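You operate a simulated robot arm through the tools that you are given. There is no shell and no other tool.

The job below is to be done with a simulated robot arm. You get a single attempt, and the scene is never put back.

Task
Clamp the orange capped block in the red vise; knock its cap home.
Fine: rubber mallet, laid back after; then ease the jaws and stand the block on the bench end. Set down upright: rubber mallet.
Where things are to end (x, y in the base frame): orange capped block within 6 cm of [67, 39].

It is judged by the outcome, as a careful person would: the job done as asked, and still so three seconds after it is handed in. It fails if anything else is knocked over, pushed out of place, dropped, spilled or broken. A push-on lid holds only when it is set on centred and level and pressed home; a screw cap is set on level and turned clockwise until tight.

Robot
A 7-joint arm with a two-finger parallel gripper, fixed in place. Base frame: the origin is at the foot of the arm, x ahead of it, y to its left, z up. Lengths are in cm, angles in rad, forces in N, time in s.
Its first joint turns from -2.304 to 2.304 rad. Payload 3.91 kg.
The TCP is the grasp point between the finger pads, 3 cm short of the fingertips. In the tool frame z runs along the fingers and y along their closing line. Largest opening 11 cm; finger width 2, thickness 1; the body of the gripper, 4.8 by 11.2 cm, starts 5.5 cm behind the TCP.
Orientation is told as [roll, pitch, yaw] about the base's x, y, z axes, in that order, counted from this pose: with the fingers straight down and closing along the base's y, the tool's x points along the base's -x, its y along +y and its z along -z.

Tools
- The arm moves only by the tool apply_moves. Its argument "steps" is one flat list of numbers, 7 for each row, row after row: the shift along the tool's x, y, z in units of 25 mm (1.0 is 25 mm), then the turn, a rotation vector about the tool's x, y, z in units of 8 degrees (1.0 is 8 degrees), then the closure, from 0 (fully open) to 1 (shut). In form: [x, y, z, ax, ay, az, gripper, x, y, z, ax, ay, az, gripper, ...]. A call has 1 to 20 rows; each row shifts and turns the commanded pose from where the row before left it, along the tool's axes as they then stand. A call with a number of a shift or a turn outside -1 to 1 is refused whole. Each row takes 0.2 s and may step no farther than 5 cm and 0.15 rad from the row before; otherwise, or with a gripper value out of range, the whole call is refused. A pose out of reach is approached as far as the arm can. The call stops where the force on the tool passes 50 N (or 10 N more than at its start, if that is more) or the arm is blocked; 0.2 s more then pass. The fingers move at their own pace (about 10.8 cm/s each) and stop on an object; they squeeze with about 22 N. The grip force told is the motor's: it shows also when the fingers shut on nothing. Time passes only in rows, and 0.2 s behind the last, so rows that do not move let the fingers close. It gives the time, the measured TCP pose, the force on the tool (base axes), the opening and the grip force at its end, in the units of the frame above (readings bear some noise), with the torque about the TCP (base axes, N m) and any sound that the robot's microphone picked up.
- Cameras (640 x 400 px; columns grow to the right, rows downward): "scene" is fixed at [4.56, 49.15, 165.79]; the picture's right is [0.03, -1.00, 0.00], its down [-0.67, -0.02, -0.74] and it looks along [0.74, 0.02, -0.67] (base axes); focal length 316 px, centre (320, 200). "wrist" rides on the gripper at [7.2, 1.7, -10.3] in the tool frame; the picture's right is [-0.23, 0.97, 0.00], its down [-0.76, -0.18, -0.62] and it looks along [-0.61, -0.14, 0.78] (tool axes); focal length 222 px, centre (320, 200). There is no depth. A picture from a camera that has moved, and an enlarged one, comes with that camera's place and axes in the base frame and with its lens. The place of the scene camera against the robot may be out by one fixed shift of up to 1.8 cm in any direction.
- camera(camera): a new picture of that camera. The clock stands still meanwhile.
- close_up(camera, box): a new picture of the part [left, top, right, bottom] of that camera's present view, enlarged. The clock stands still meanwhile.
- finish_job(): hands the job in; it is judged then, once.

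Places have to be worked out from the pictures, the camera data and where the tool is seen. Open the gripper and draw the arm clear of the work before you hand the job in, unless the task says otherwise.

The tools are called as name(argument=value, ...) on one line, values as JSON. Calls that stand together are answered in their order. apply_moves: Moves the arm, as the interface text tells. Its arguments: {"type":"object","properties":{"steps":{"type":"array","items":{"type":"number"}}},"required":["steps"]} The other tools are called the same way: camera (camera) takes a picture; close_up (camera, box) takes an enlarged picture of a part of a camera's view; finish_job () hands the job in.

At the start:

```text
time_s: 0.0
eef_pos: [43.85, 27.78, 134.32]
tool_rot: [0.0, 0.0, 0.0]
ft_force: [0.0, 0.6, 0.3]
moment: [-0.01, -0.02, 0.02]
gripper_width: 11.02
grasp_force: 0.2
```

scene: 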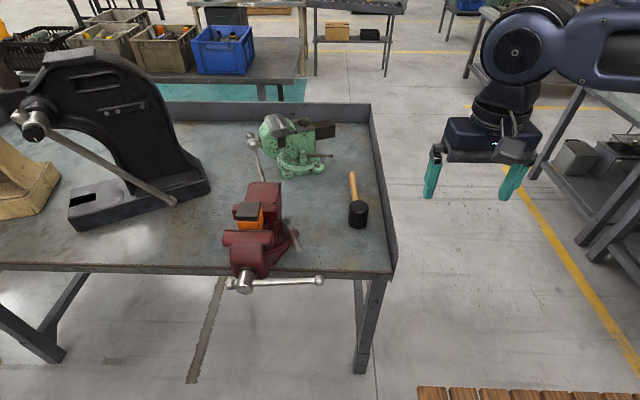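
wrist: 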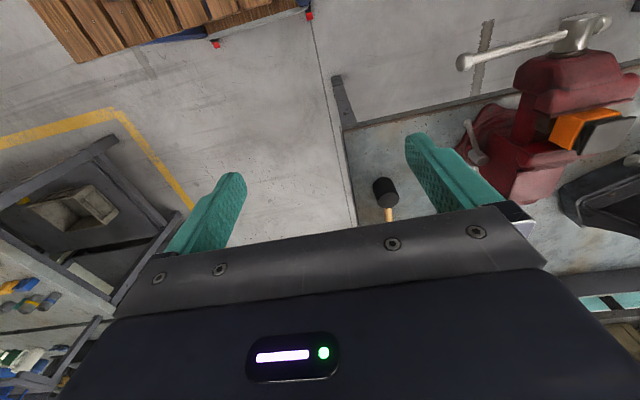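

I start by looking closer at the vise, block and mallet in the scene camera.

close_up(camera="scene", box=[200, 160, 340, 300])

close_up(camera="scene", box=[320, 150, 420, 290])

close_up(camera="wrist", box=[340, 0, 640, 260])

```text
2.86 times, centred on (270, 230) of scene
camera zoom: at [4.56, 49.15, 165.79], right [0.03, -1.0, 0.0], down [-0.67, -0.02, -0.74], along [0.74, 0.02, -0.67], focal length 904 px, centre (463, 114)
```

zoom: 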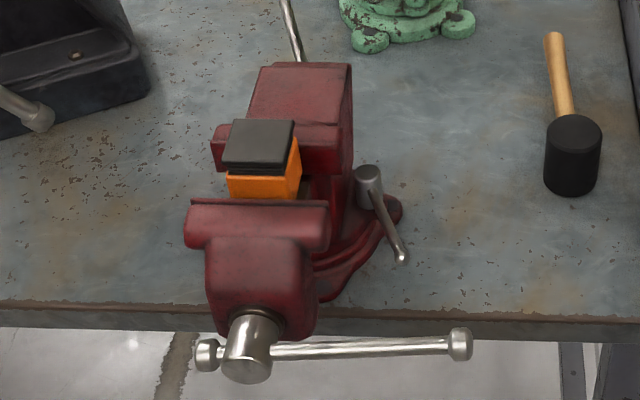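

```text
2.86 times, centred on (370, 220) of scene
camera zoom: at [4.56, 49.15, 165.79], right [0.03, -1.0, 0.0], down [-0.67, -0.02, -0.74], along [0.74, 0.02, -0.67], focal length 904 px, centre (177, 143)
```

zoom: 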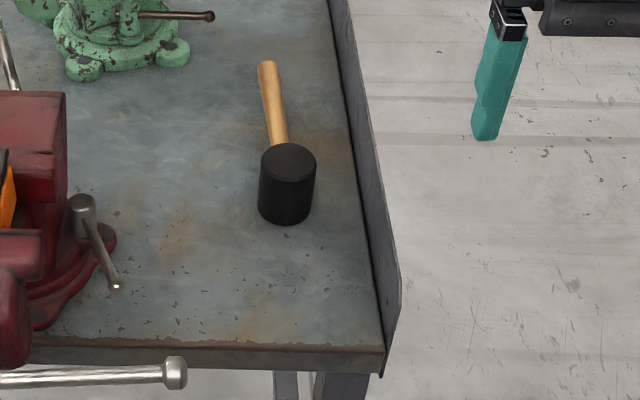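

```text
1.54 times, centred on (490, 130) of wrist
camera zoom: at [36.61, 29.46, 144.76], right [0.23, 0.97, 0.0], down [0.76, -0.18, 0.62], along [0.61, -0.14, -0.78], focal length 342 px, centre (58, 308)
```

zoom: 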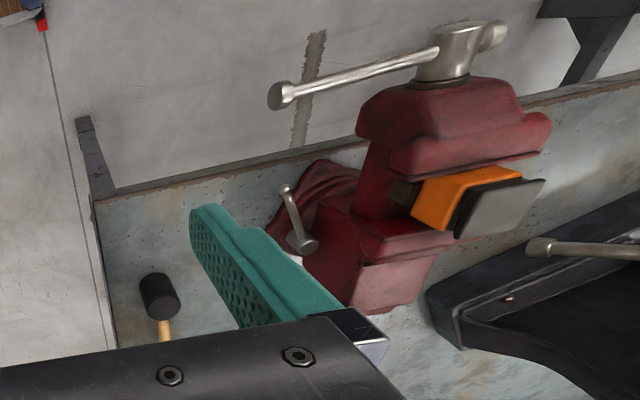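

The mallet stands on its head face near (76, 39, ~95) with the handle pointing to +x, and the block cap's top is near (59, 68, 113) in the vise, whose screw bar sits at the front. I move the arm sideways at the same height so the wrist camera can look at the vise.

apply_moves(steps=[0, 1, 0, 0, 0, 0, 0, 0, 1, 0, 0, 0, 0, 0, 0, 1, 0, 0, 0, 0, 0, 0, 1, 0, 0, 0, 0, 0, 0, 1, 0, 0, 0, 0, 0, 0, 1, 0, 0, 0, 0, 0, 0, 1, 0, 0, 0, 0, 0, 0, 1, 0, 0, 0, 0, 0, 0, 1, 0, 0, 0, 0, 0, 0, 1, 0, 0, 0, 0, 0, 0, 1, 0, 0, 0, 0, 0, 0, 1, 0, 0, 0, 0, 0, 0, 1, 0, 0, 0, 0, 0, 0, 1, 0, 0, 0, 0, 0, 0, 1, 0, 0, 0, 0, 0])

camera(camera="wrist")

camera(camera="scene")

```text
time_s: 3.2
eef_pos: [43.79, 65.43, 134.55]
tool_rot: [0.0, 0.001, 0.0]
ft_force: [0.8, -0.7, -0.2]
moment: [0.05, 0.01, -0.01]
gripper_width: 11.0
grasp_force: 0.1
```

```text
taken
camera wrist: at [36.65, 67.08, 144.98], right [0.23, 0.97, 0.0], down [0.76, -0.18, 0.62], along [0.61, -0.14, -0.78], focal length 222 px, centre (320, 200)
```

wrist: 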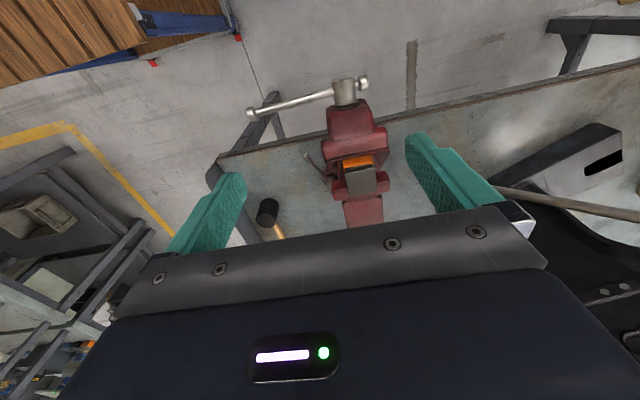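

```text
taken
```

scene: 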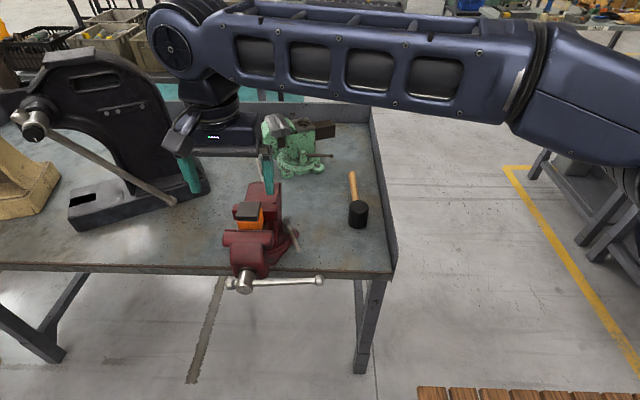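

The vise lies below the gripper now; I enlarge it to measure jaws, block and bar.

close_up(camera="wrist", box=[240, 60, 400, 240])

close_up(camera="wrist", box=[310, 130, 400, 210])

close_up(camera="scene", box=[215, 180, 335, 300])

```text
2.22 times, centred on (320, 150) of wrist
camera zoom: at [36.65, 67.08, 144.98], right [0.23, 0.97, 0.0], down [0.76, -0.18, 0.62], along [0.61, -0.14, -0.78], focal length 494 px, centre (320, 311)
```

zoom: 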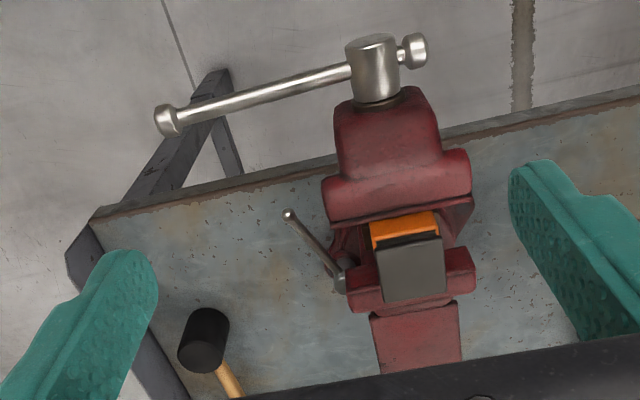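

```text
5.00 times, centred on (355, 170) of wrist
camera zoom: at [36.65, 67.08, 144.98], right [0.23, 0.97, 0.0], down [0.76, -0.18, 0.62], along [0.61, -0.14, -0.78], focal length 1111 px, centre (145, 350)
```

zoom: 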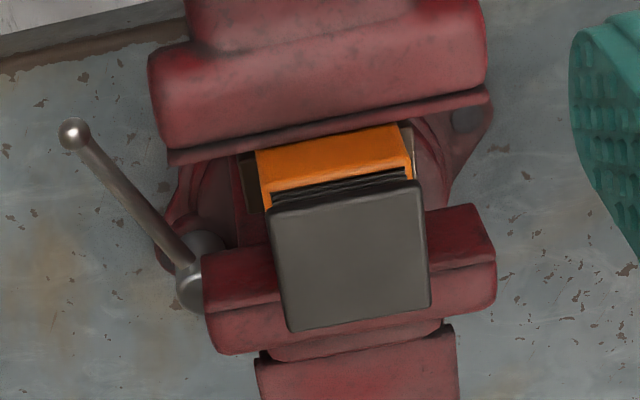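

```text
3.33 times, centred on (275, 240) of scene
camera zoom: at [4.56, 49.15, 165.79], right [0.03, -1.0, 0.0], down [-0.67, -0.02, -0.74], along [0.74, 0.02, -0.67], focal length 1055 px, centre (470, 67)
```

zoom: 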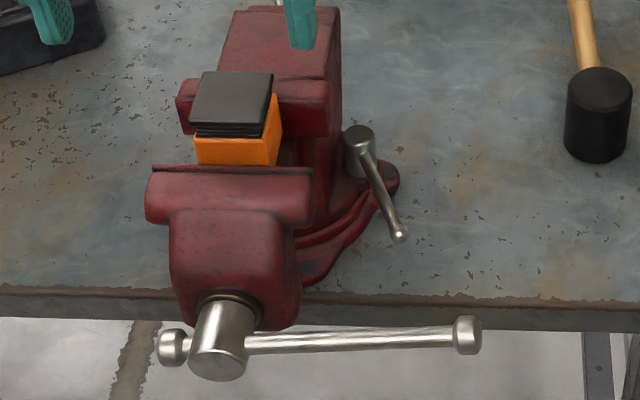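

Using two wrist views I place the cap top at about (60.1, 69.3, 112), the screw hub at (47.6, 69.4, 99.8) and the bar's free end at (47, 51.6, 102). I yaw the tool 90° and move to the −y side to see the jaw gap from the side.

apply_moves(steps=[0, 0, 0, 0, 0, -0.9375, 0, 0, 0, 0, 0, 0, -0.9375, 0, 0, 0, 0, 0, 0, -0.9375, 0, 0, 0, 0, 0, 0, -0.9375, 0, 0, 0, 0, 0, 0, -0.9375, 0, 0, 0, 0, 0, 0, -0.9375, 0, 0, 0, 0, 0, 0, -0.9375, 0, 0, 0, 0, 0, 0, -0.9375, 0, 0, 0, 0, 0, 0, -0.9375, 0, 0, 0, 0, 0, 0, -0.9375, 0, 0, 0, 0, 0, 0, -0.9375, 0, 0, 0, 0, 0, 0, -0.9375, 0, 0.816, -0.8, 0.92, 0, 0, 0, 0, 0.816, -0.8, 0.92, 0, 0, 0, 0, 0.816, -0.8, 0.92, 0, 0, 0, 0, 0.816, -0.8, 0.92, 0, 0, 0, 0, 0.816, -0.8, 0.92, 0, 0, 0, 0])

camera(camera="wrist")

```text
time_s: 6.8
eef_pos: [53.84, 55.39, 122.52]
tool_rot: [0.0, 0.0, 1.571]
ft_force: [-0.3, 0.6, -0.3]
moment: [-0.05, -0.05, 0.04]
gripper_width: 10.98
grasp_force: 0.1
```

```text
taken
camera wrist: at [52.11, 48.17, 133.03], right [-0.97, 0.23, 0.0], down [0.18, 0.76, 0.62], along [0.14, 0.61, -0.78], focal length 222 px, centre (320, 200)
```

wrist: 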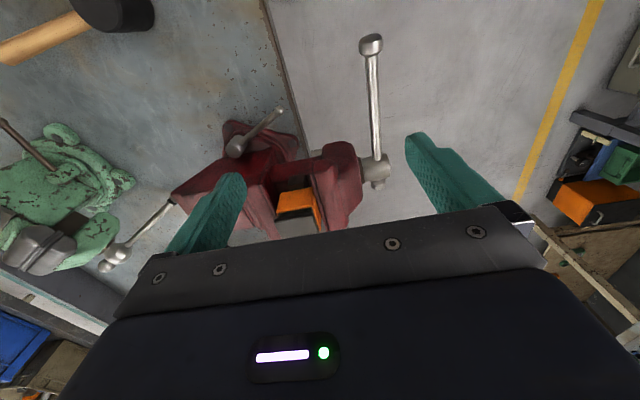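

The side view shows the vise with the gap in front of the block; I enlarge it.

close_up(camera="wrist", box=[220, 100, 400, 240])

close_up(camera="wrist", box=[0, 0, 320, 140])

```text
2.86 times, centred on (310, 170) of wrist
camera zoom: at [52.11, 48.17, 133.03], right [-0.97, 0.23, 0.0], down [0.18, 0.76, 0.62], along [0.14, 0.61, -0.78], focal length 635 px, centre (349, 286)
```

zoom: 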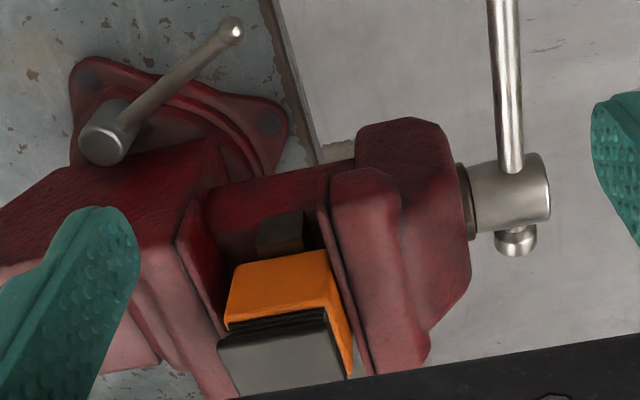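

```text
2.00 times, centred on (160, 70) of wrist
camera zoom: at [52.11, 48.17, 133.03], right [-0.97, 0.23, 0.0], down [0.18, 0.76, 0.62], along [0.14, 0.61, -0.78], focal length 444 px, centre (640, 460)
```

zoom: 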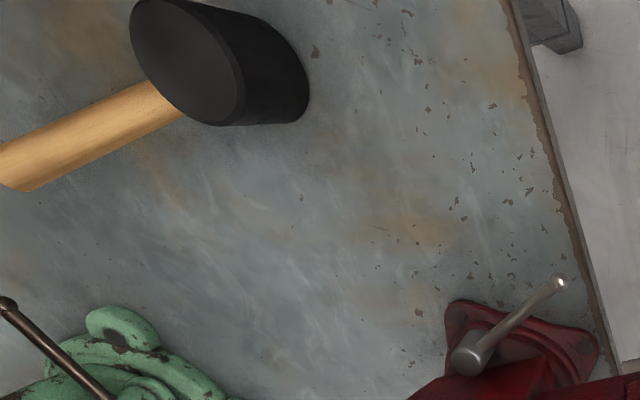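

The block rests on a small dark packer on the vise slide, with some gap to the jaws. I tilt the tool to get a more horizontal side view and read off jaw positions and heights.

apply_moves(steps=[0.208, -0.056, 0.88, 0, 0, 0, 0, 0.208, -0.056, 0.88, 0, 0, 0, 0, 0.208, -0.056, 0.88, 0, 0, 0, 0, 0.208, -0.056, 0.88, 0, 0, 0, 0, 0.208, -0.056, 0.88, 0, 0, 0, 0, 0, 0, 0, 0, -0.875, 0, 0, 0, 0, 0, 0, -0.875, 0, 0, 0, 0, 0, 0, -0.875, 0, 0, 0, 0, 0, 0, -0.875, 0, 0, 0, 0, 0, 0, -0.875, 0, 0])

camera(camera="wrist")

close_up(camera="wrist", box=[220, 100, 420, 240])

```text
time_s: 9.0
eef_pos: [54.55, 52.54, 111.8]
tool_rot: [0.0, -0.614, 1.572]
ft_force: [0.2, 0.3, 0.3]
moment: [0.0, -0.07, -0.01]
gripper_width: 10.98
grasp_force: 0.0
```

```text
taken
camera wrist: at [52.89, 40.69, 116.14], right [-0.97, 0.19, 0.13], down [0.18, 0.27, 0.95], along [0.14, 0.95, -0.29], focal length 222 px, centre (320, 200)
```

wrist: 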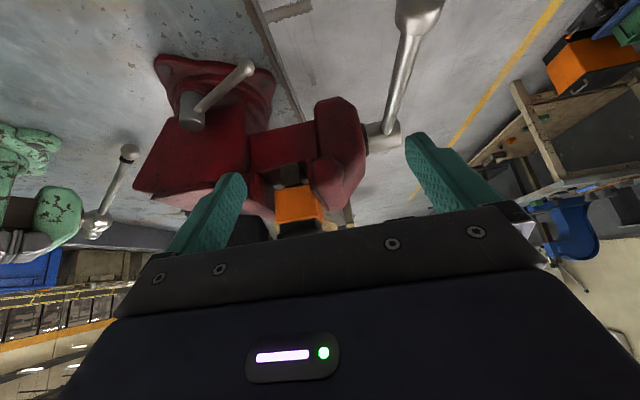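

```text
2.86 times, centred on (320, 170) of wrist
camera zoom: at [52.89, 40.69, 116.14], right [-0.97, 0.19, 0.13], down [0.18, 0.27, 0.95], along [0.14, 0.95, -0.29], focal length 635 px, centre (320, 286)
```

zoom: 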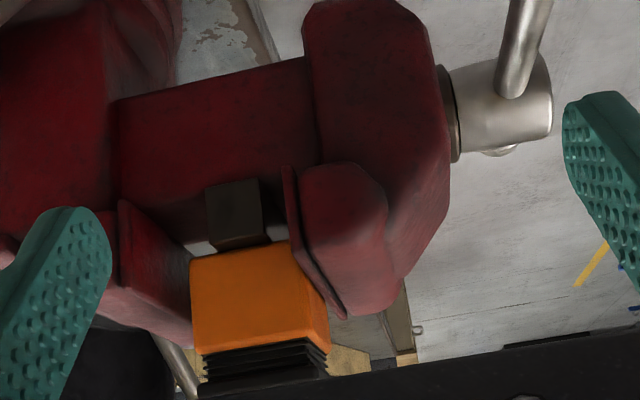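

The side view puts the moving jaw's face at x≈56.8, the fixed jaw's at ≈64.2 and the block between (≈58–63), so the jaw must advance about 2 cm. I bring the tool upright and go above the free part of the screw bar with the fingers straddling it along x.

apply_moves(steps=[0, 0, 0, 0, 0.879, 0, 0, 0, 0, 0, 0, 0.879, 0, 0, 0, 0, 0, 0, 0.879, 0, 0, 0, 0, 0, 0, 0.879, 0, 0, 0, 0, 0, 0, 0.879, 0, 0, -0.196, 0.725, 0.45, 0, 0, 0, 0, -0.196, 0.725, 0.45, 0, 0, 0, 0, -0.196, 0.725, 0.45, 0, 0, 0, 0, -0.196, 0.725, 0.45, 0, 0, 0, 0])

camera(camera="wrist")

camera(camera="scene")

```text
time_s: 11.0
eef_pos: [47.37, 54.45, 107.27]
tool_rot: [0.001, 0.003, 1.571]
ft_force: [-0.2, -0.4, -0.1]
moment: [0.01, -0.01, 0.0]
gripper_width: 11.0
grasp_force: 0.1
```

```text
taken
camera wrist: at [45.66, 47.17, 117.61], right [-0.97, 0.23, 0.0], down [0.18, 0.76, 0.62], along [0.14, 0.61, -0.78], focal length 222 px, centre (320, 200)
```

wrist: 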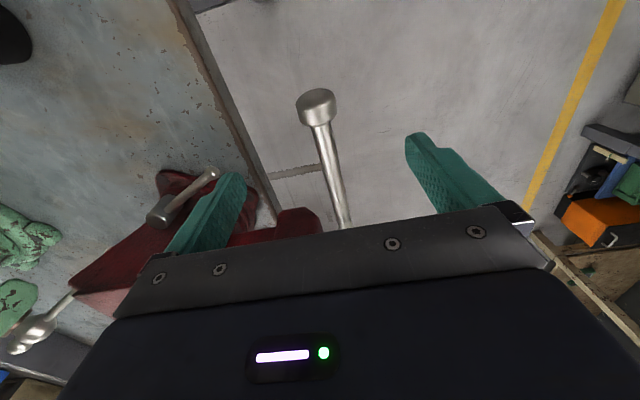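

```text
taken
```

scene: 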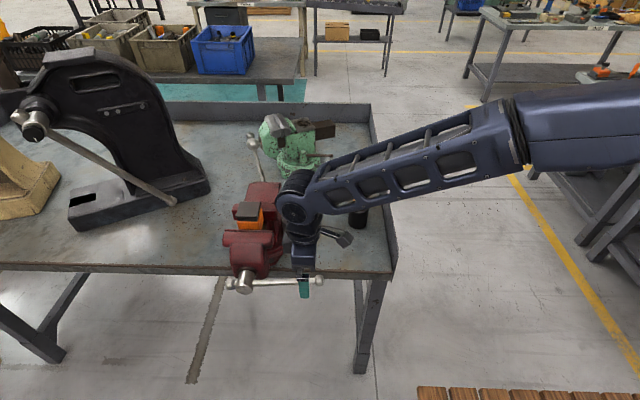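

The bar runs at x≈46.8 under the gripper, ball end near y≈51.3. I lower the TCP onto the bar at y≈54.5, z≈102 and close on it.

apply_moves(steps=[0, 0.076, 0.707, 0, 0, 0, 0, 0, 0.076, 0.707, 0, 0, 0, 0, 0, 0.076, 0.707, 0, 0, 0, 0, 0, 0, 0, 0, 0, 0, 1, 0, 0, 0, 0, 0, 0, 1, 0, 0, 0, 0, 0, 0, 1, 0, 0, 0, 0, 0, 0, 1])

camera(camera="wrist")

```text
time_s: 12.6
eef_pos: [46.9, 54.25, 102.0]
tool_rot: [0.0, 0.002, 1.57]
ft_force: [11.7, 2.7, -2.1]
moment: [0.1, -0.12, -0.03]
gripper_width: 1.47
grasp_force: 44.8
```

```text
taken
camera wrist: at [45.18, 47.01, 112.41], right [-0.97, 0.23, 0.0], down [0.18, 0.76, 0.62], along [0.14, 0.6, -0.78], focal length 222 px, centre (320, 200)
```

wrist: 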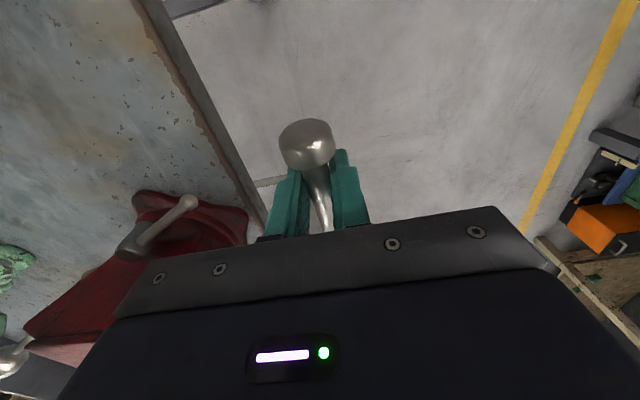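

The bar is held (1.47 cm thick). I now swing it downward (clockwise seen from the front) along its arc about the hub, 18° as a first test, watching the forces.

apply_moves(steps=[0.06, -0.05, 0.638, 0, -0.75, 0, 1, 0.06, 0, 0.638, 0, -0.75, 0, 1, 0.06, 0, 0.638, 0, -0.75, 0, 1])

close_up(camera="scene", box=[200, 180, 350, 300])

```text
time_s: 13.4
eef_pos: [47.01, 54.43, 97.31]
tool_rot: [0.0, -0.314, 1.57]
ft_force: [22.2, -0.7, 4.1]
moment: [0.51, -0.19, -0.19]
gripper_width: 1.48
grasp_force: 44.8
```

```text
3.33 times, centred on (275, 240) of scene
camera zoom: at [4.56, 49.15, 165.79], right [0.03, -1.0, 0.0], down [-0.67, -0.02, -0.74], along [0.74, 0.02, -0.67], focal length 1055 px, centre (470, 67)
```

zoom: 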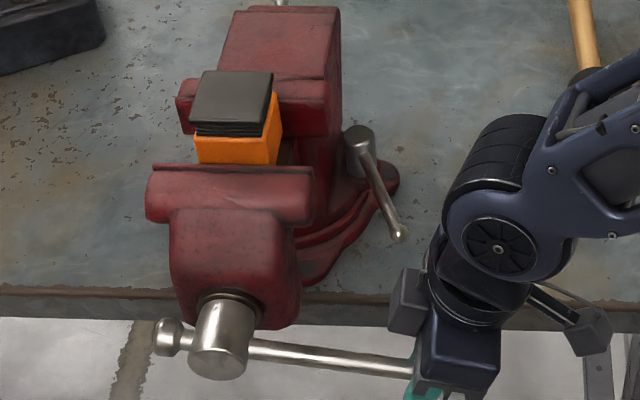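

The bar followed smoothly by 18° with little tangential force and the jaw crept inward; an x-pull has built up because the screw advances in +x. I continue 36° more while following in +x.

apply_moves(steps=[0.06, -0.08, 0.638, 0, -0.75, 0, 1, 0.06, -0.08, 0.638, 0, -0.75, 0, 1, 0.06, -0.06, 0.638, 0, -0.75, 0, 1, 0.06, -0.06, 0.638, 0, -0.75, 0, 1, 0.06, -0.06, 0.638, 0, -0.75, 0, 1, 0.06, -0.06, 0.638, 0, -0.75, 0, 1])

close_up(camera="scene", box=[200, 180, 350, 300])

```text
time_s: 14.8
eef_pos: [47.35, 58.86, 88.82]
tool_rot: [0.002, -0.939, 1.573]
ft_force: [-29.5, 2.6, -3.9]
moment: [-0.89, 0.1, -0.08]
gripper_width: 1.49
grasp_force: 44.6
```

```text
3.33 times, centred on (275, 240) of scene
camera zoom: at [4.56, 49.15, 165.79], right [0.03, -1.0, 0.0], down [-0.67, -0.02, -0.74], along [0.74, 0.02, -0.67], focal length 1055 px, centre (470, 67)
```

zoom: 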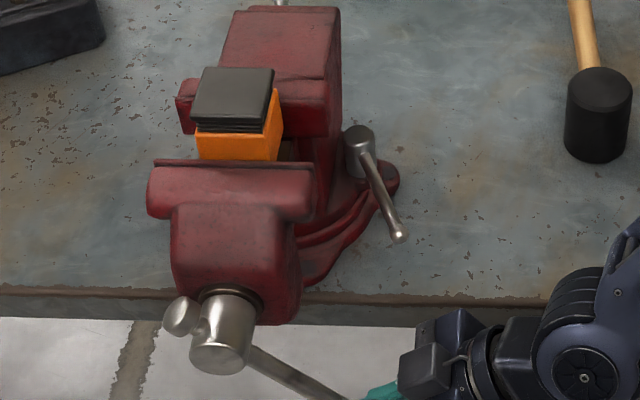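

The jaw has advanced and begun pushing the block toward the fixed jaw; I led too much in x. I continue another 30° without extra x shift.

apply_moves(steps=[0.06, 0.06, 0.638, 0, -0.75, 0, 1, 0.06, 0, 0.638, 0, -0.75, 0, 1, 0.06, 0, 0.638, 0, -0.75, 0, 1, 0.06, 0, 0.638, 0, -0.75, 0, 1])

close_up(camera="scene", box=[200, 180, 350, 300])

```text
time_s: 15.8
eef_pos: [47.68, 63.98, 85.66]
tool_rot: [-0.006, -1.364, 1.579]
ft_force: [-35.1, 12.0, 15.1]
moment: [-1.18, 0.1, 0.1]
gripper_width: 1.47
grasp_force: 44.9
```

```text
3.33 times, centred on (275, 240) of scene
camera zoom: at [4.56, 49.15, 165.79], right [0.03, -1.0, 0.0], down [-0.67, -0.02, -0.74], along [0.74, 0.02, -0.67], focal length 1055 px, centre (470, 67)
```

zoom: 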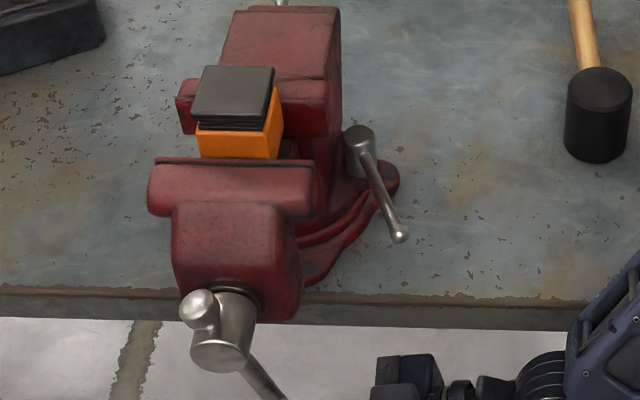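

The jaw has closed about 0.9 cm for 78° of turn and is pushing the block along. I check the arm's clearance around the bench before continuing past vertical.

camera(camera="scene")

camera(camera="wrist")

```text
taken
```

scene: 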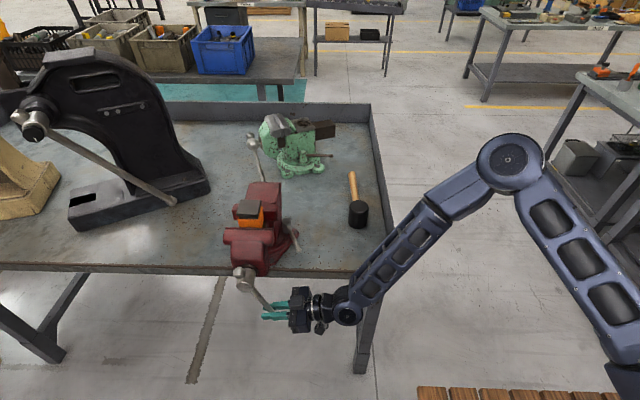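

```text
taken
camera wrist: at [45.97, 52.49, 80.64], right [-0.97, 0.05, 0.22], down [0.18, -0.45, 0.87], along [0.14, 0.89, 0.43], focal length 222 px, centre (320, 200)
```

wrist: 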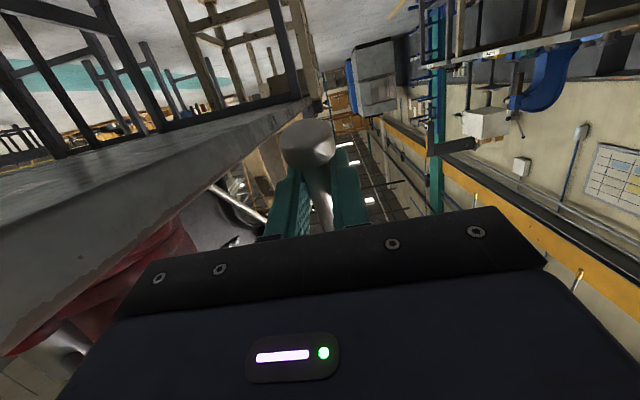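

The arm has clear space in front of the bench. I keep the tool's tilt and carry the bar through the bottom of its arc (refined hub centre ≈ y 69.5, z 100.1, radius 15.3).

apply_moves(steps=[-0.073, 0.04, 0.581, 0, 0, 0, 1, 0, 0, 0.641, 0, 0, 0, 1, -0.065, 0, 0.636, 0, 0, 0, 1, -0.132, 0, 0.626, 0, 0, 0, 1])

close_up(camera="scene", box=[200, 180, 350, 300])

```text
time_s: 16.8
eef_pos: [47.72, 70.7, 84.92]
tool_rot: [-0.007, -1.362, 1.579]
ft_force: [-19.4, -8.0, 9.8]
moment: [1.03, 0.08, 0.04]
gripper_width: 1.48
grasp_force: 45.3
```

```text
3.33 times, centred on (275, 240) of scene
camera zoom: at [4.56, 49.15, 165.79], right [0.03, -1.0, 0.0], down [-0.67, -0.02, -0.74], along [0.74, 0.02, -0.67], focal length 1055 px, centre (470, 67)
```

zoom: 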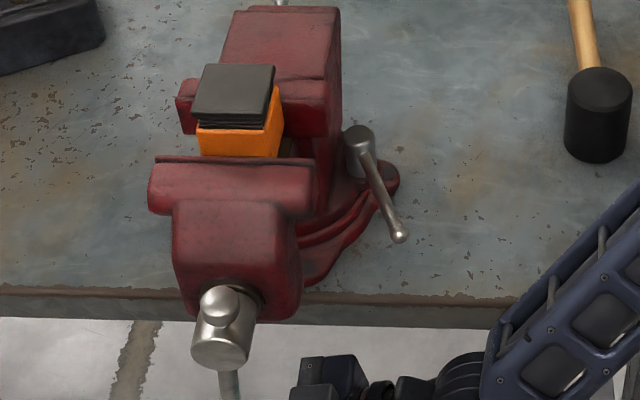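

The bar is at about −94° and the block still creeps with the jaw, tangential resistance ~8 N. I continue along the arc to about −117°.

apply_moves(steps=[-0.198, -0.02, 0.608, 0, 0, 0, 1, -0.258, -0.02, 0.587, 0, 0, 0, 1, -0.321, -0.02, 0.553, 0, 0, 0, 1, -0.375, -0.02, 0.522, 0, 0, 0, 1])

close_up(camera="scene", box=[200, 180, 350, 300])

```text
time_s: 17.8
eef_pos: [48.0, 76.72, 86.27]
tool_rot: [0.0, -1.358, 1.567]
ft_force: [-9.0, -12.0, -3.4]
moment: [1.34, -0.08, -0.09]
gripper_width: 1.47
grasp_force: 44.9
```

```text
3.33 times, centred on (275, 240) of scene
camera zoom: at [4.56, 49.15, 165.79], right [0.03, -1.0, 0.0], down [-0.67, -0.02, -0.74], along [0.74, 0.02, -0.67], focal length 1055 px, centre (470, 67)
```

zoom: 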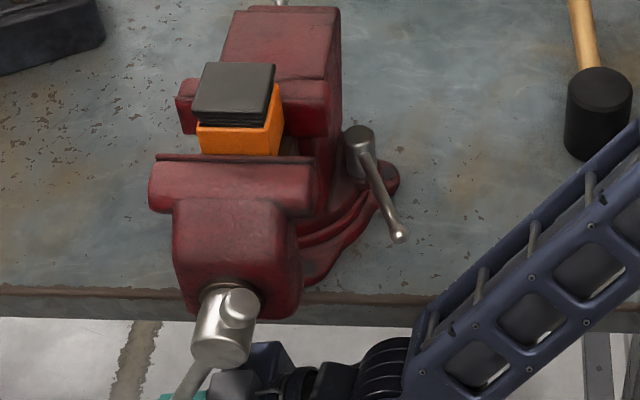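

Resistance has risen to about 12 N at −118°, the block is still moving with the jaw. I go on another 24°, now turning the tool along with the bar.

apply_moves(steps=[-0.432, -0.03, 0.472, 0, -0.75, 0, 1, -0.432, -0.03, 0.472, 0, -0.75, 0, 1, -0.432, -0.03, 0.472, 0, -0.75, 0, 1, -0.432, -0.03, 0.472, 0, -0.75, 0, 1])

close_up(camera="scene", box=[200, 180, 350, 300])

```text
time_s: 18.8
eef_pos: [48.13, 81.5, 90.35]
tool_rot: [-3.14, -1.362, -1.57]
ft_force: [-11.0, 1.1, 4.7]
moment: [-1.2, -0.09, -0.24]
gripper_width: 1.46
grasp_force: 44.8
```

```text
3.33 times, centred on (275, 240) of scene
camera zoom: at [4.56, 49.15, 165.79], right [0.03, -1.0, 0.0], down [-0.67, -0.02, -0.74], along [0.74, 0.02, -0.67], focal length 1055 px, centre (470, 67)
```

zoom: 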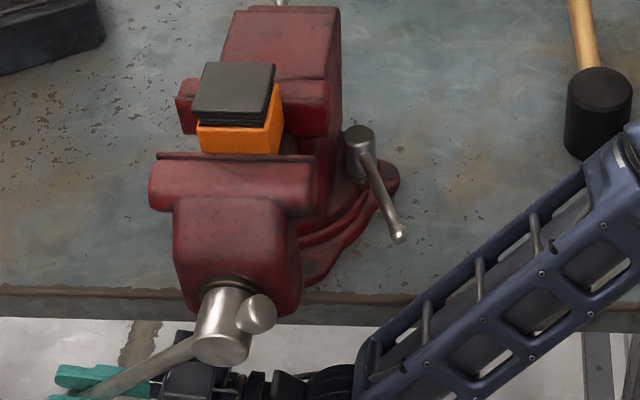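

The bar is at −141° with low force; jaw has advanced ~1.2 cm. I continue another 24° with the same arc rows.

apply_moves(steps=[-0.428, -0.02, 0.472, 0, -0.6, 0, 1, -0.428, -0.02, 0.472, 0, -0.7, 0, 1, -0.432, -0.02, 0.472, 0, -0.7, 0, 1, -0.435, -0.02, 0.468, 0, -0.7, 0, 1])

close_up(camera="scene", box=[200, 180, 350, 300])

```text
time_s: 19.7
eef_pos: [48.12, 83.84, 94.75]
tool_rot: [-3.141, -1.073, -1.568]
ft_force: [-7.5, -18.8, 8.5]
moment: [-0.21, -0.28, -1.06]
gripper_width: 1.5
grasp_force: 45.2
stopped in row 4: the force on the tool passed its limit at 55 N (the readings are from after the stop); the commanded pose is now the measured one
```

```text
3.33 times, centred on (275, 240) of scene
camera zoom: at [4.56, 49.15, 165.79], right [0.03, -1.0, 0.0], down [-0.67, -0.02, -0.74], along [0.74, 0.02, -0.67], focal length 1055 px, centre (470, 67)
```

zoom: 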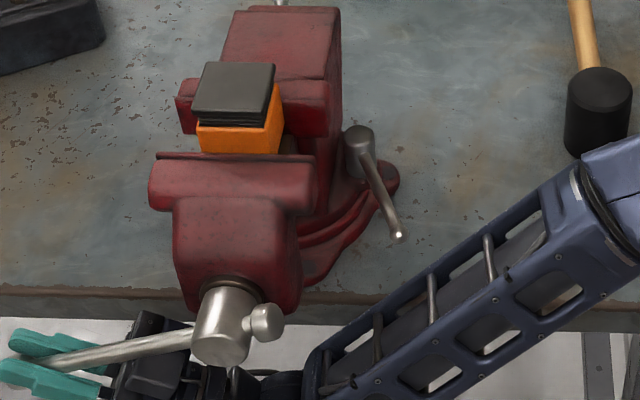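

The move stopped at 55 N, which may be the vise biting. I look closer at the block and jaws.

close_up(camera="scene", box=[240, 190, 310, 240])

close_up(camera="scene", box=[190, 220, 330, 330])

camera(camera="wrist")

```text
8.00 times, centred on (275, 215) of scene
camera zoom: at [4.56, 49.15, 165.79], right [0.03, -1.0, 0.0], down [-0.67, -0.02, -0.74], along [0.74, 0.02, -0.67], focal length 2532 px, centre (680, 80)
```

zoom: 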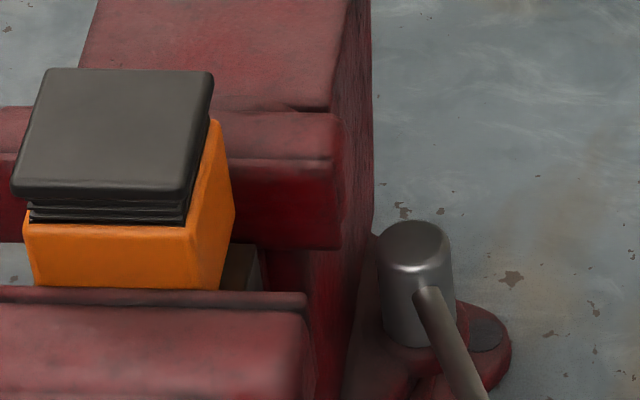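

```text
3.64 times, centred on (260, 275) of scene
camera zoom: at [4.56, 49.15, 165.79], right [0.03, -1.0, 0.0], down [-0.67, -0.02, -0.74], along [0.74, 0.02, -0.67], focal length 1151 px, centre (538, -73)
```

zoom: 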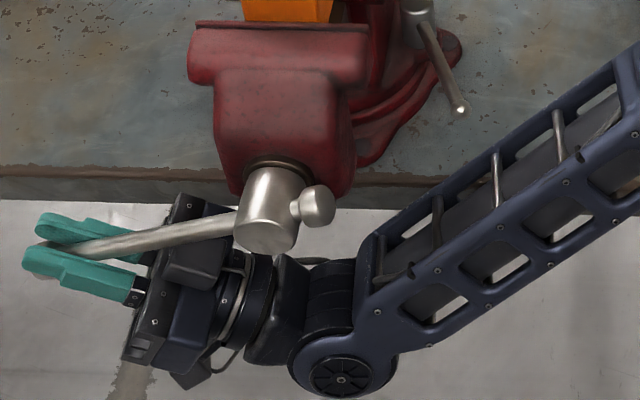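

```text
taken
camera wrist: at [46.51, 78.25, 83.47], right [-0.97, -0.11, 0.2], down [0.18, -0.91, 0.37], along [0.14, 0.4, 0.91], focal length 222 px, centre (320, 200)
```

wrist: 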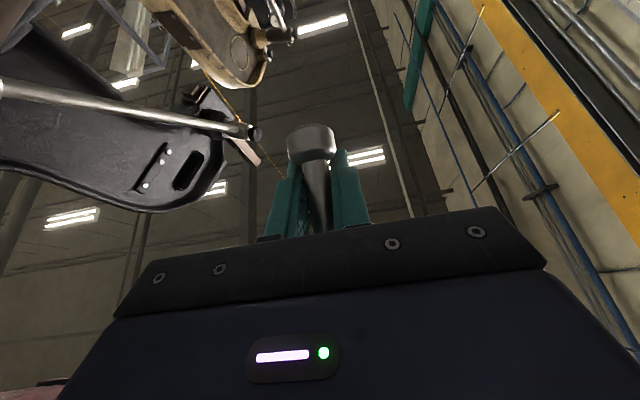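

The gripper's body is close to the hub here, so this stop may be contact of the hand rather than the vise biting. I open moderately and back straight off the bar, then look at the jaws from above.

apply_moves(steps=[0, 0, 0, 0, 0, 0, 0.6, 0, 0, 0, 0, 0, 0, 0.6, 0, 0, -0.8, 0, 0, 0, 0.6, 0, 0, -0.9, 0, 0, 0, 0.6, 0, 0, -0.9, 0, 0, 0, 0.6, 0, 0, -0.9, 0, 0, 0, 0.6, 0, 0, -0.9, 0, 0, 0, 0.6])

close_up(camera="scene", box=[190, 200, 400, 360])

```text
time_s: 21.3
eef_pos: [48.17, 74.36, 89.37]
tool_rot: [3.14, -1.073, -1.568]
ft_force: [-0.3, -0.5, -0.2]
moment: [0.01, -0.01, -0.03]
gripper_width: 4.37
grasp_force: 0.0
```

```text
2.50 times, centred on (295, 280) of scene
camera zoom: at [4.56, 49.15, 165.79], right [0.03, -1.0, 0.0], down [-0.67, -0.02, -0.74], along [0.74, 0.02, -0.67], focal length 791 px, centre (382, 0)
```

zoom: 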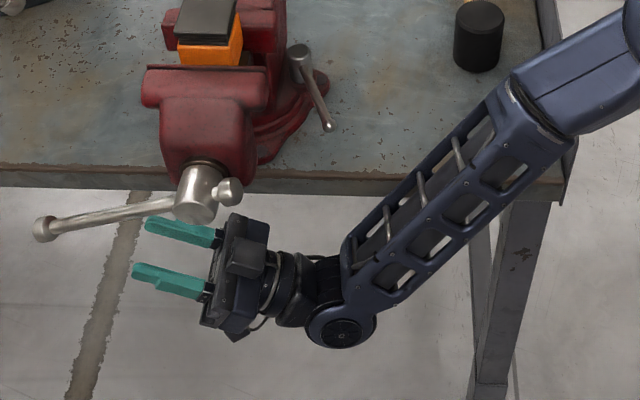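

The bar stayed put and the gripper is free. I retreat further toward −y, levelling the tool out, before rising for a look from above.

apply_moves(steps=[0, 0, -0.9, 0, 0, 0, 0.6, 0, 0, -0.9, 0, 0, 0, 0.6, 0, 0, -0.9, 0, 0, 0, 0.6, 0, 0, -0.9, 0, 0, 0, 0.6, 0, 0, 0, 0, 0.9, 0, 0.6, 0, 0, 0, 0, 0.9, 0, 0.6, 0, 0, 0, 0, 0.9, 0, 0.6, 0, 0, 0, 0, 0.9, 0, 0.6, 0, 0, 0, 0, 0.9, 0, 0.6, 0, 0, 0, 0, 0.9, 0, 0.6, 0, 0, 0, 0, 0.9, 0, 0.6, 0, 0, 0, 0, 0.9, 0, 0.6, 0.256, 0, -0.956, 0, 0, 0, 0.6, 0.256, 0, -0.956, 0, 0, 0, 0.6, 0.256, 0, -0.956, 0, 0, 0, 0.6, 0.256, 0, -0.956, 0, 0, 0, 0.6, 0.256, 0, -0.956, 0, 0, 0, 0.6])

```text
time_s: 24.9
eef_pos: [48.35, 54.46, 87.8]
tool_rot: [0.0, -1.062, 1.575]
ft_force: [-0.1, -0.5, -0.2]
moment: [-0.01, -0.01, 0.0]
gripper_width: 4.4
grasp_force: 0.1
```

I level the tool and rise, then move to the −y side of the jaws for a close look along the gap.

apply_moves(steps=[0, 0, 0, 0, 0.951, 0, 0.6, 0, 0, 0, 0, 0.951, 0, 0.6, 0, 0, 0, 0, 0.951, 0, 0.6, 0, 0, 0, 0, 0.951, 0, 0.6, 0, 0, 0, 0, 0.951, 0, 0.6, 0, 0, 0, 0, 0.951, 0, 0.6, 0, 0, 0, 0, 0.951, 0, 0.6, 0, 0, 0, 0, 0.951, 0, 0.6, 0, 0, -1, 0, 0, 0, 0.6, 0, 0, -1, 0, 0, 0, 0.6, 0, 0, -1, 0, 0, 0, 0.6, 0, 0, -1, 0, 0, 0, 0.6, 0, 0, -1, 0, 0, 0, 0.6, 0, 0, -1, 0, 0, 0, 0.6, 0, 0, -1, 0, 0, 0, 0.6, 0, 0, -1, 0, 0, 0, 0.6, 0, 0, -1, 0, 0, 0, 0.6, 0, 0, -1, 0, 0, 0, 0.6, 0, 0, -1, 0, 0, 0, 0.6, 0, 0, -1, 0, 0, 0, 0.6])

apply_moves(steps=[-0.35, -0.9, 0, 0, 0, 0, 0.6, -0.35, -0.9, 0, 0, 0, 0, 0.6, -0.35, -0.9, 0, 0, 0, 0, 0.6, -0.35, -0.9, 0, 0, 0, 0, 0.6, -0.35, -0.9, 0, 0, 0, 0, 0.6, 0, -0.8, 0, 0, 0, 0, 0.6])

camera(camera="wrist")

```text
time_s: 29.1
eef_pos: [48.28, 54.2, 117.98]
tool_rot: [-0.001, 0.0, 1.573]
ft_force: [-0.7, 0.1, -0.8]
moment: [0.02, -0.01, -0.01]
gripper_width: 4.38
grasp_force: 0.2
```

```text
time_s: 30.5
eef_pos: [61.65, 58.89, 118.04]
tool_rot: [0.0, 0.0, 1.573]
ft_force: [-0.9, 0.1, -0.6]
moment: [0.0, -0.02, -0.02]
gripper_width: 4.41
grasp_force: 0.1
```

```text
taken
camera wrist: at [60.06, 51.59, 128.37], right [-0.97, 0.22, 0.0], down [0.17, 0.76, 0.62], along [0.14, 0.61, -0.78], focal length 222 px, centre (320, 200)
```

wrist: 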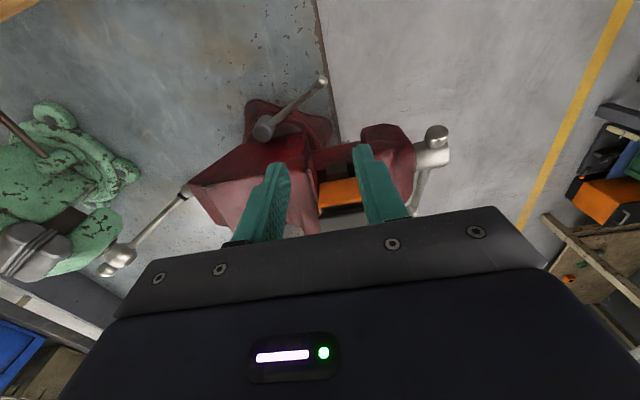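

close_up(camera="wrist", box=[270, 120, 400, 240])

```text
3.33 times, centred on (335, 180) of wrist
camera zoom: at [60.06, 51.59, 128.37], right [-0.97, 0.22, 0.0], down [0.17, 0.76, 0.62], along [0.14, 0.61, -0.78], focal length 740 px, centre (270, 267)
```

zoom: 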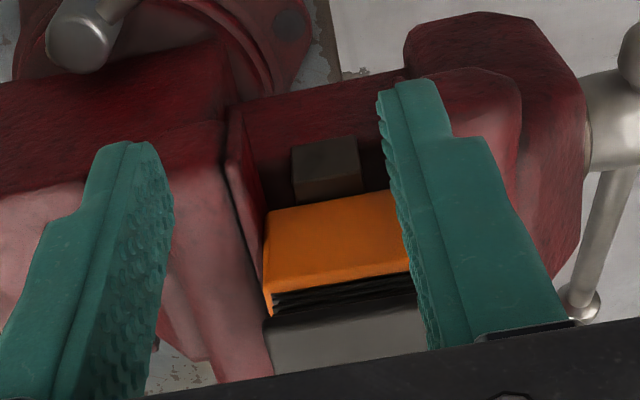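

The close view shows about 0.5 cm still open between block and fixed jaw, so the vise is not yet biting. I re-approach the bar from above on the +y side, where it now lies near (48, 82, 95.5).

apply_moves(steps=[0, 0, -1, 0, 0, 0, 0.6, 0, 0, -1, 0, 0, 0, 0.6, -0.912, 0.542, 0, 0, 0, 0, 0.6, -0.912, 0.542, 0, 0, 0, 0, 0.6, -0.912, 0.542, 0, 0, 0, 0, 0.6, -0.912, 0.542, 0, 0, 0, 0, 0.6, -0.912, 0.542, 0, 0, 0, 0, 0.6, -0.912, 0.542, 0, 0, 0, 0, 0.6, -0.912, 0.542, 0, 0, 0, 0, 0.6, -0.912, 0.542, 0, 0, 0, 0, 0.6, -0.912, 0.542, 0, 0, 0, 0, 0.6, -0.912, 0.542, 0, 0, 0, 0, 0.6, 0, 0, 1, 0, 0, 0, 0.6, 0, 0, 1, 0, 0, 0, 0.6, 0, 0, 1, 0, 0, 0, 0.6, 0, 0, 1, 0, 0, 0, 0.6, 0, 0, 1, 0, 0, 0, 0.6, 0, 0, 1, 0, 0, 0, 0.6])

camera(camera="wrist")

camera(camera="scene")

```text
time_s: 34.3
eef_pos: [47.87, 81.45, 108.01]
tool_rot: [0.0, -0.001, 1.575]
ft_force: [-0.5, 1.3, 0.4]
moment: [0.04, 0.01, 0.04]
gripper_width: 4.41
grasp_force: 0.0
```

```text
taken
camera wrist: at [46.25, 74.3, 118.41], right [-0.97, 0.22, 0.0], down [0.18, 0.76, 0.62], along [0.14, 0.61, -0.78], focal length 222 px, centre (320, 200)
```

wrist: 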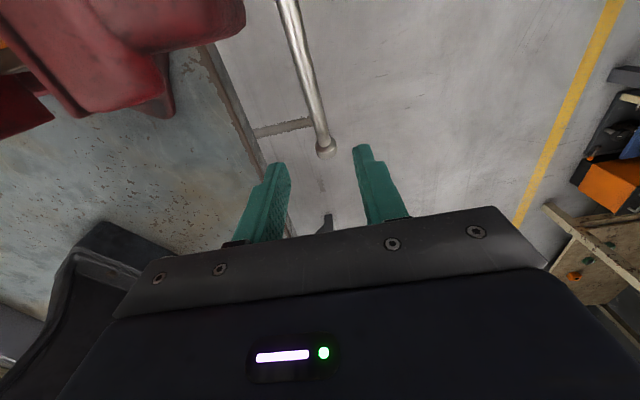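

```text
taken
```

scene: 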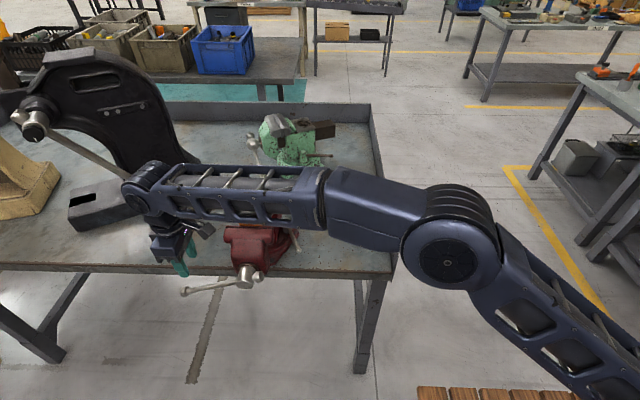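

The bar's end appears near (48.2, 86.2, 93.3), i.e. the bar is at about −158°. I descend to grip it at y≈81.5, z≈95.4.

apply_moves(steps=[0, -0.02, 0.84, 0, 0, 0, 0.6, 0, -0.02, 0.84, 0, 0, 0, 0.6, 0, -0.02, 0.84, 0, 0, 0, 0.6, 0, -0.02, 0.84, 0, 0, 0, 0.6, 0, -0.02, 0.84, 0, 0, 0, 0.6, 0, -0.02, 0.84, 0, 0, 0, 0.6, 0, 0, 0, 0, 0, 0, 1, 0, 0, 0, 0, 0, 0, 1, 0, 0, 0, 0, 0, 0, 1])

camera(camera="wrist")

camera(camera="scene")

```text
time_s: 36.3
eef_pos: [48.13, 81.57, 95.4]
tool_rot: [0.003, 0.001, 1.575]
ft_force: [-6.6, -4.3, -3.6]
moment: [0.31, -0.13, -0.46]
gripper_width: 1.46
grasp_force: 45.0
```

```text
taken
camera wrist: at [46.52, 74.31, 105.84], right [-0.97, 0.22, 0.0], down [0.18, 0.76, 0.62], along [0.14, 0.61, -0.78], focal length 222 px, centre (320, 200)
```

wrist: 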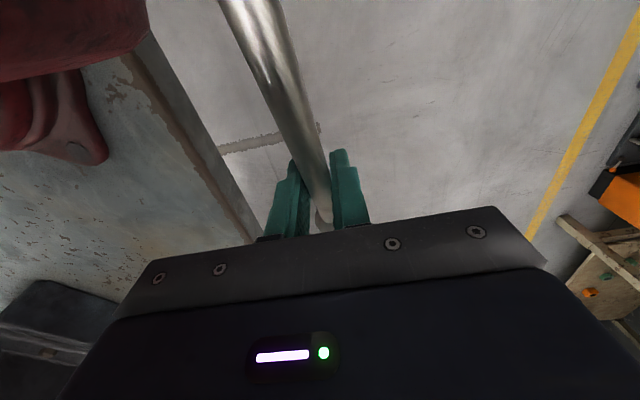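

```text
taken
```

scene: 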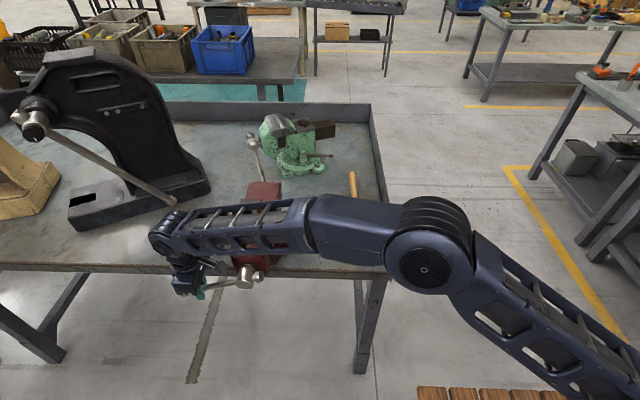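

Bar gripped at radius ≈13. I now lift it along the arc, 18° with the tool turning along, watching for tightening.

apply_moves(steps=[-0.17, -0.02, -0.515, 0, -0.75, 0, 1, -0.17, -0.02, -0.515, 0, -0.75, 0, 1, -0.17, -0.02, -0.515, 0, -0.75, 0, 1])

```text
time_s: 37.1
eef_pos: [48.2, 82.47, 99.32]
tool_rot: [0.002, -0.315, 1.575]
ft_force: [-12.8, -33.3, -11.4]
moment: [0.4, -0.03, -0.42]
gripper_width: 1.49
grasp_force: 45.2
```

Turning continues with a radial tension of ~33 N from a small centre error; I correct inward slightly and lift another 18°.

apply_moves(steps=[-0.12, -0.01, -0.525, 0, -0.75, 0, 1, -0.14, -0.02, -0.52, 0, -0.75, 0, 1, -0.15, -0.02, -0.52, 0, -0.75, 0, 1])

close_up(camera="scene", box=[150, 180, 350, 310])

```text
time_s: 37.9
eef_pos: [48.07, 81.98, 103.45]
tool_rot: [0.0, -0.63, 1.575]
ft_force: [-13.4, -2.7, -12.8]
moment: [0.47, 0.18, -0.5]
gripper_width: 1.49
grasp_force: 45.2
```

```text
3.08 times, centred on (250, 245) of scene
camera zoom: at [4.56, 49.15, 165.79], right [0.03, -1.0, 0.0], down [-0.67, -0.02, -0.74], along [0.74, 0.02, -0.67], focal length 974 px, centre (535, 62)
```

zoom: 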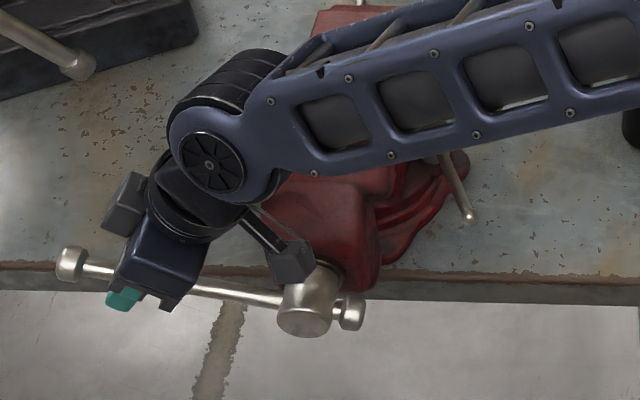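

The bar is at −195° with ~12 N tangential resistance. I continue another 24° and watch whether the resistance grows.

apply_moves(steps=[-0.16, 0.02, -0.52, 0, -0.75, 0, 1, -0.16, 0.02, -0.52, 0, -0.75, 0, 1, -0.16, 0, -0.52, 0, -0.75, 0, 1, -0.16, 0, -0.52, 0, -0.75, 0, 1])

```text
time_s: 38.9
eef_pos: [48.25, 79.26, 108.19]
tool_rot: [0.004, -1.044, 1.571]
ft_force: [-15.0, 8.5, -20.7]
moment: [1.04, 0.27, -0.31]
gripper_width: 1.47
grasp_force: 45.6
```

Resistance torque is rising (about 1.7 N m about the screw). I keep the tool's tilt for clearance over the jaw and carry the bar 24° further.

apply_moves(steps=[-0.162, 0.02, -0.506, 0, 0, 0, 1, -0.105, 0.02, -0.522, 0, 0, 0, 1, -0.05, 0, -0.529, 0, 0, 0, 1, 0.006, 0, -0.532, 0, 0, 0, 1])

camera(camera="scene")

close_up(camera="scene", box=[150, 180, 350, 310])

```text
time_s: 39.9
eef_pos: [48.18, 75.45, 111.52]
tool_rot: [-0.002, -1.048, 1.574]
ft_force: [-13.8, 16.3, -11.6]
moment: [1.17, 0.26, 0.01]
gripper_width: 1.46
grasp_force: 45.2
```

```text
taken
```

scene: 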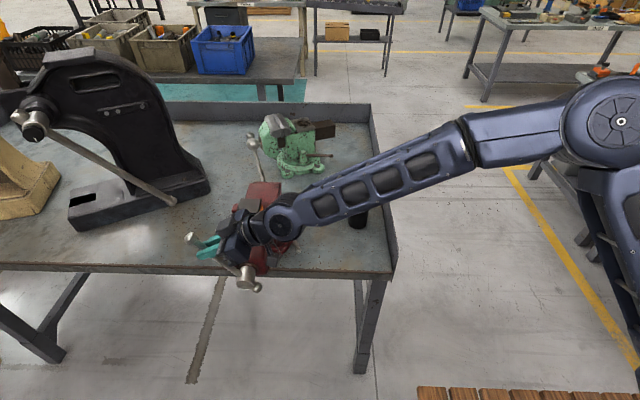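

```text
3.08 times, centred on (250, 245) of scene
camera zoom: at [4.56, 49.15, 165.79], right [0.03, -1.0, 0.0], down [-0.67, -0.02, -0.74], along [0.74, 0.02, -0.67], focal length 974 px, centre (535, 62)
```

zoom: 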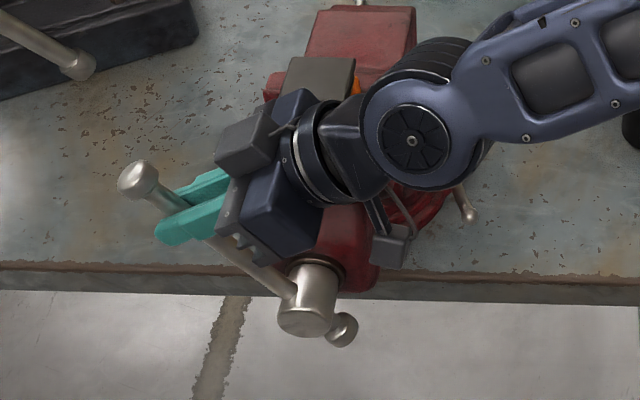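

The cap has not moved since about −150°, though the torque stays around 1.4–1.7 N m. I check with the wrist camera what is visible before releasing.

camera(camera="wrist")

close_up(camera="scene", box=[230, 180, 290, 230])

```text
taken
camera wrist: at [46.57, 62.7, 110.43], right [-0.97, 0.11, 0.2], down [0.18, -0.16, 0.97], along [0.14, 0.98, 0.13], focal length 222 px, centre (320, 200)
```

wrist: 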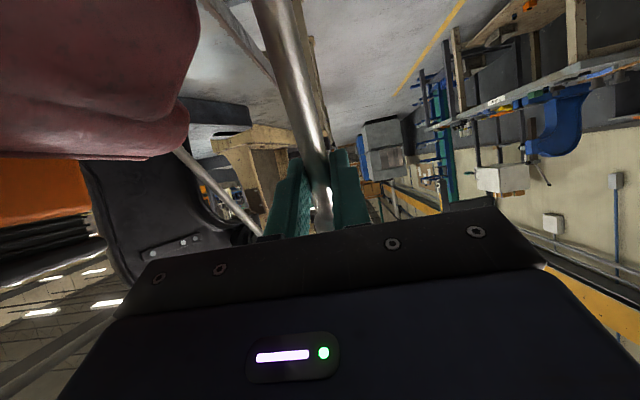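

```text
8.00 times, centred on (260, 205) of scene
camera zoom: at [4.56, 49.15, 165.79], right [0.03, -1.0, 0.0], down [-0.67, -0.02, -0.74], along [0.74, 0.02, -0.67], focal length 2532 px, centre (800, 160)
```

zoom: 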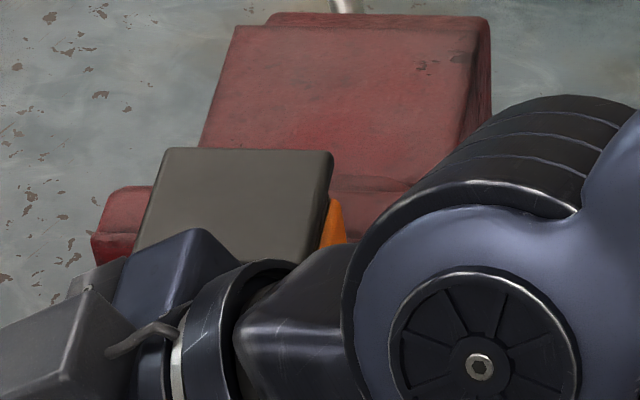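

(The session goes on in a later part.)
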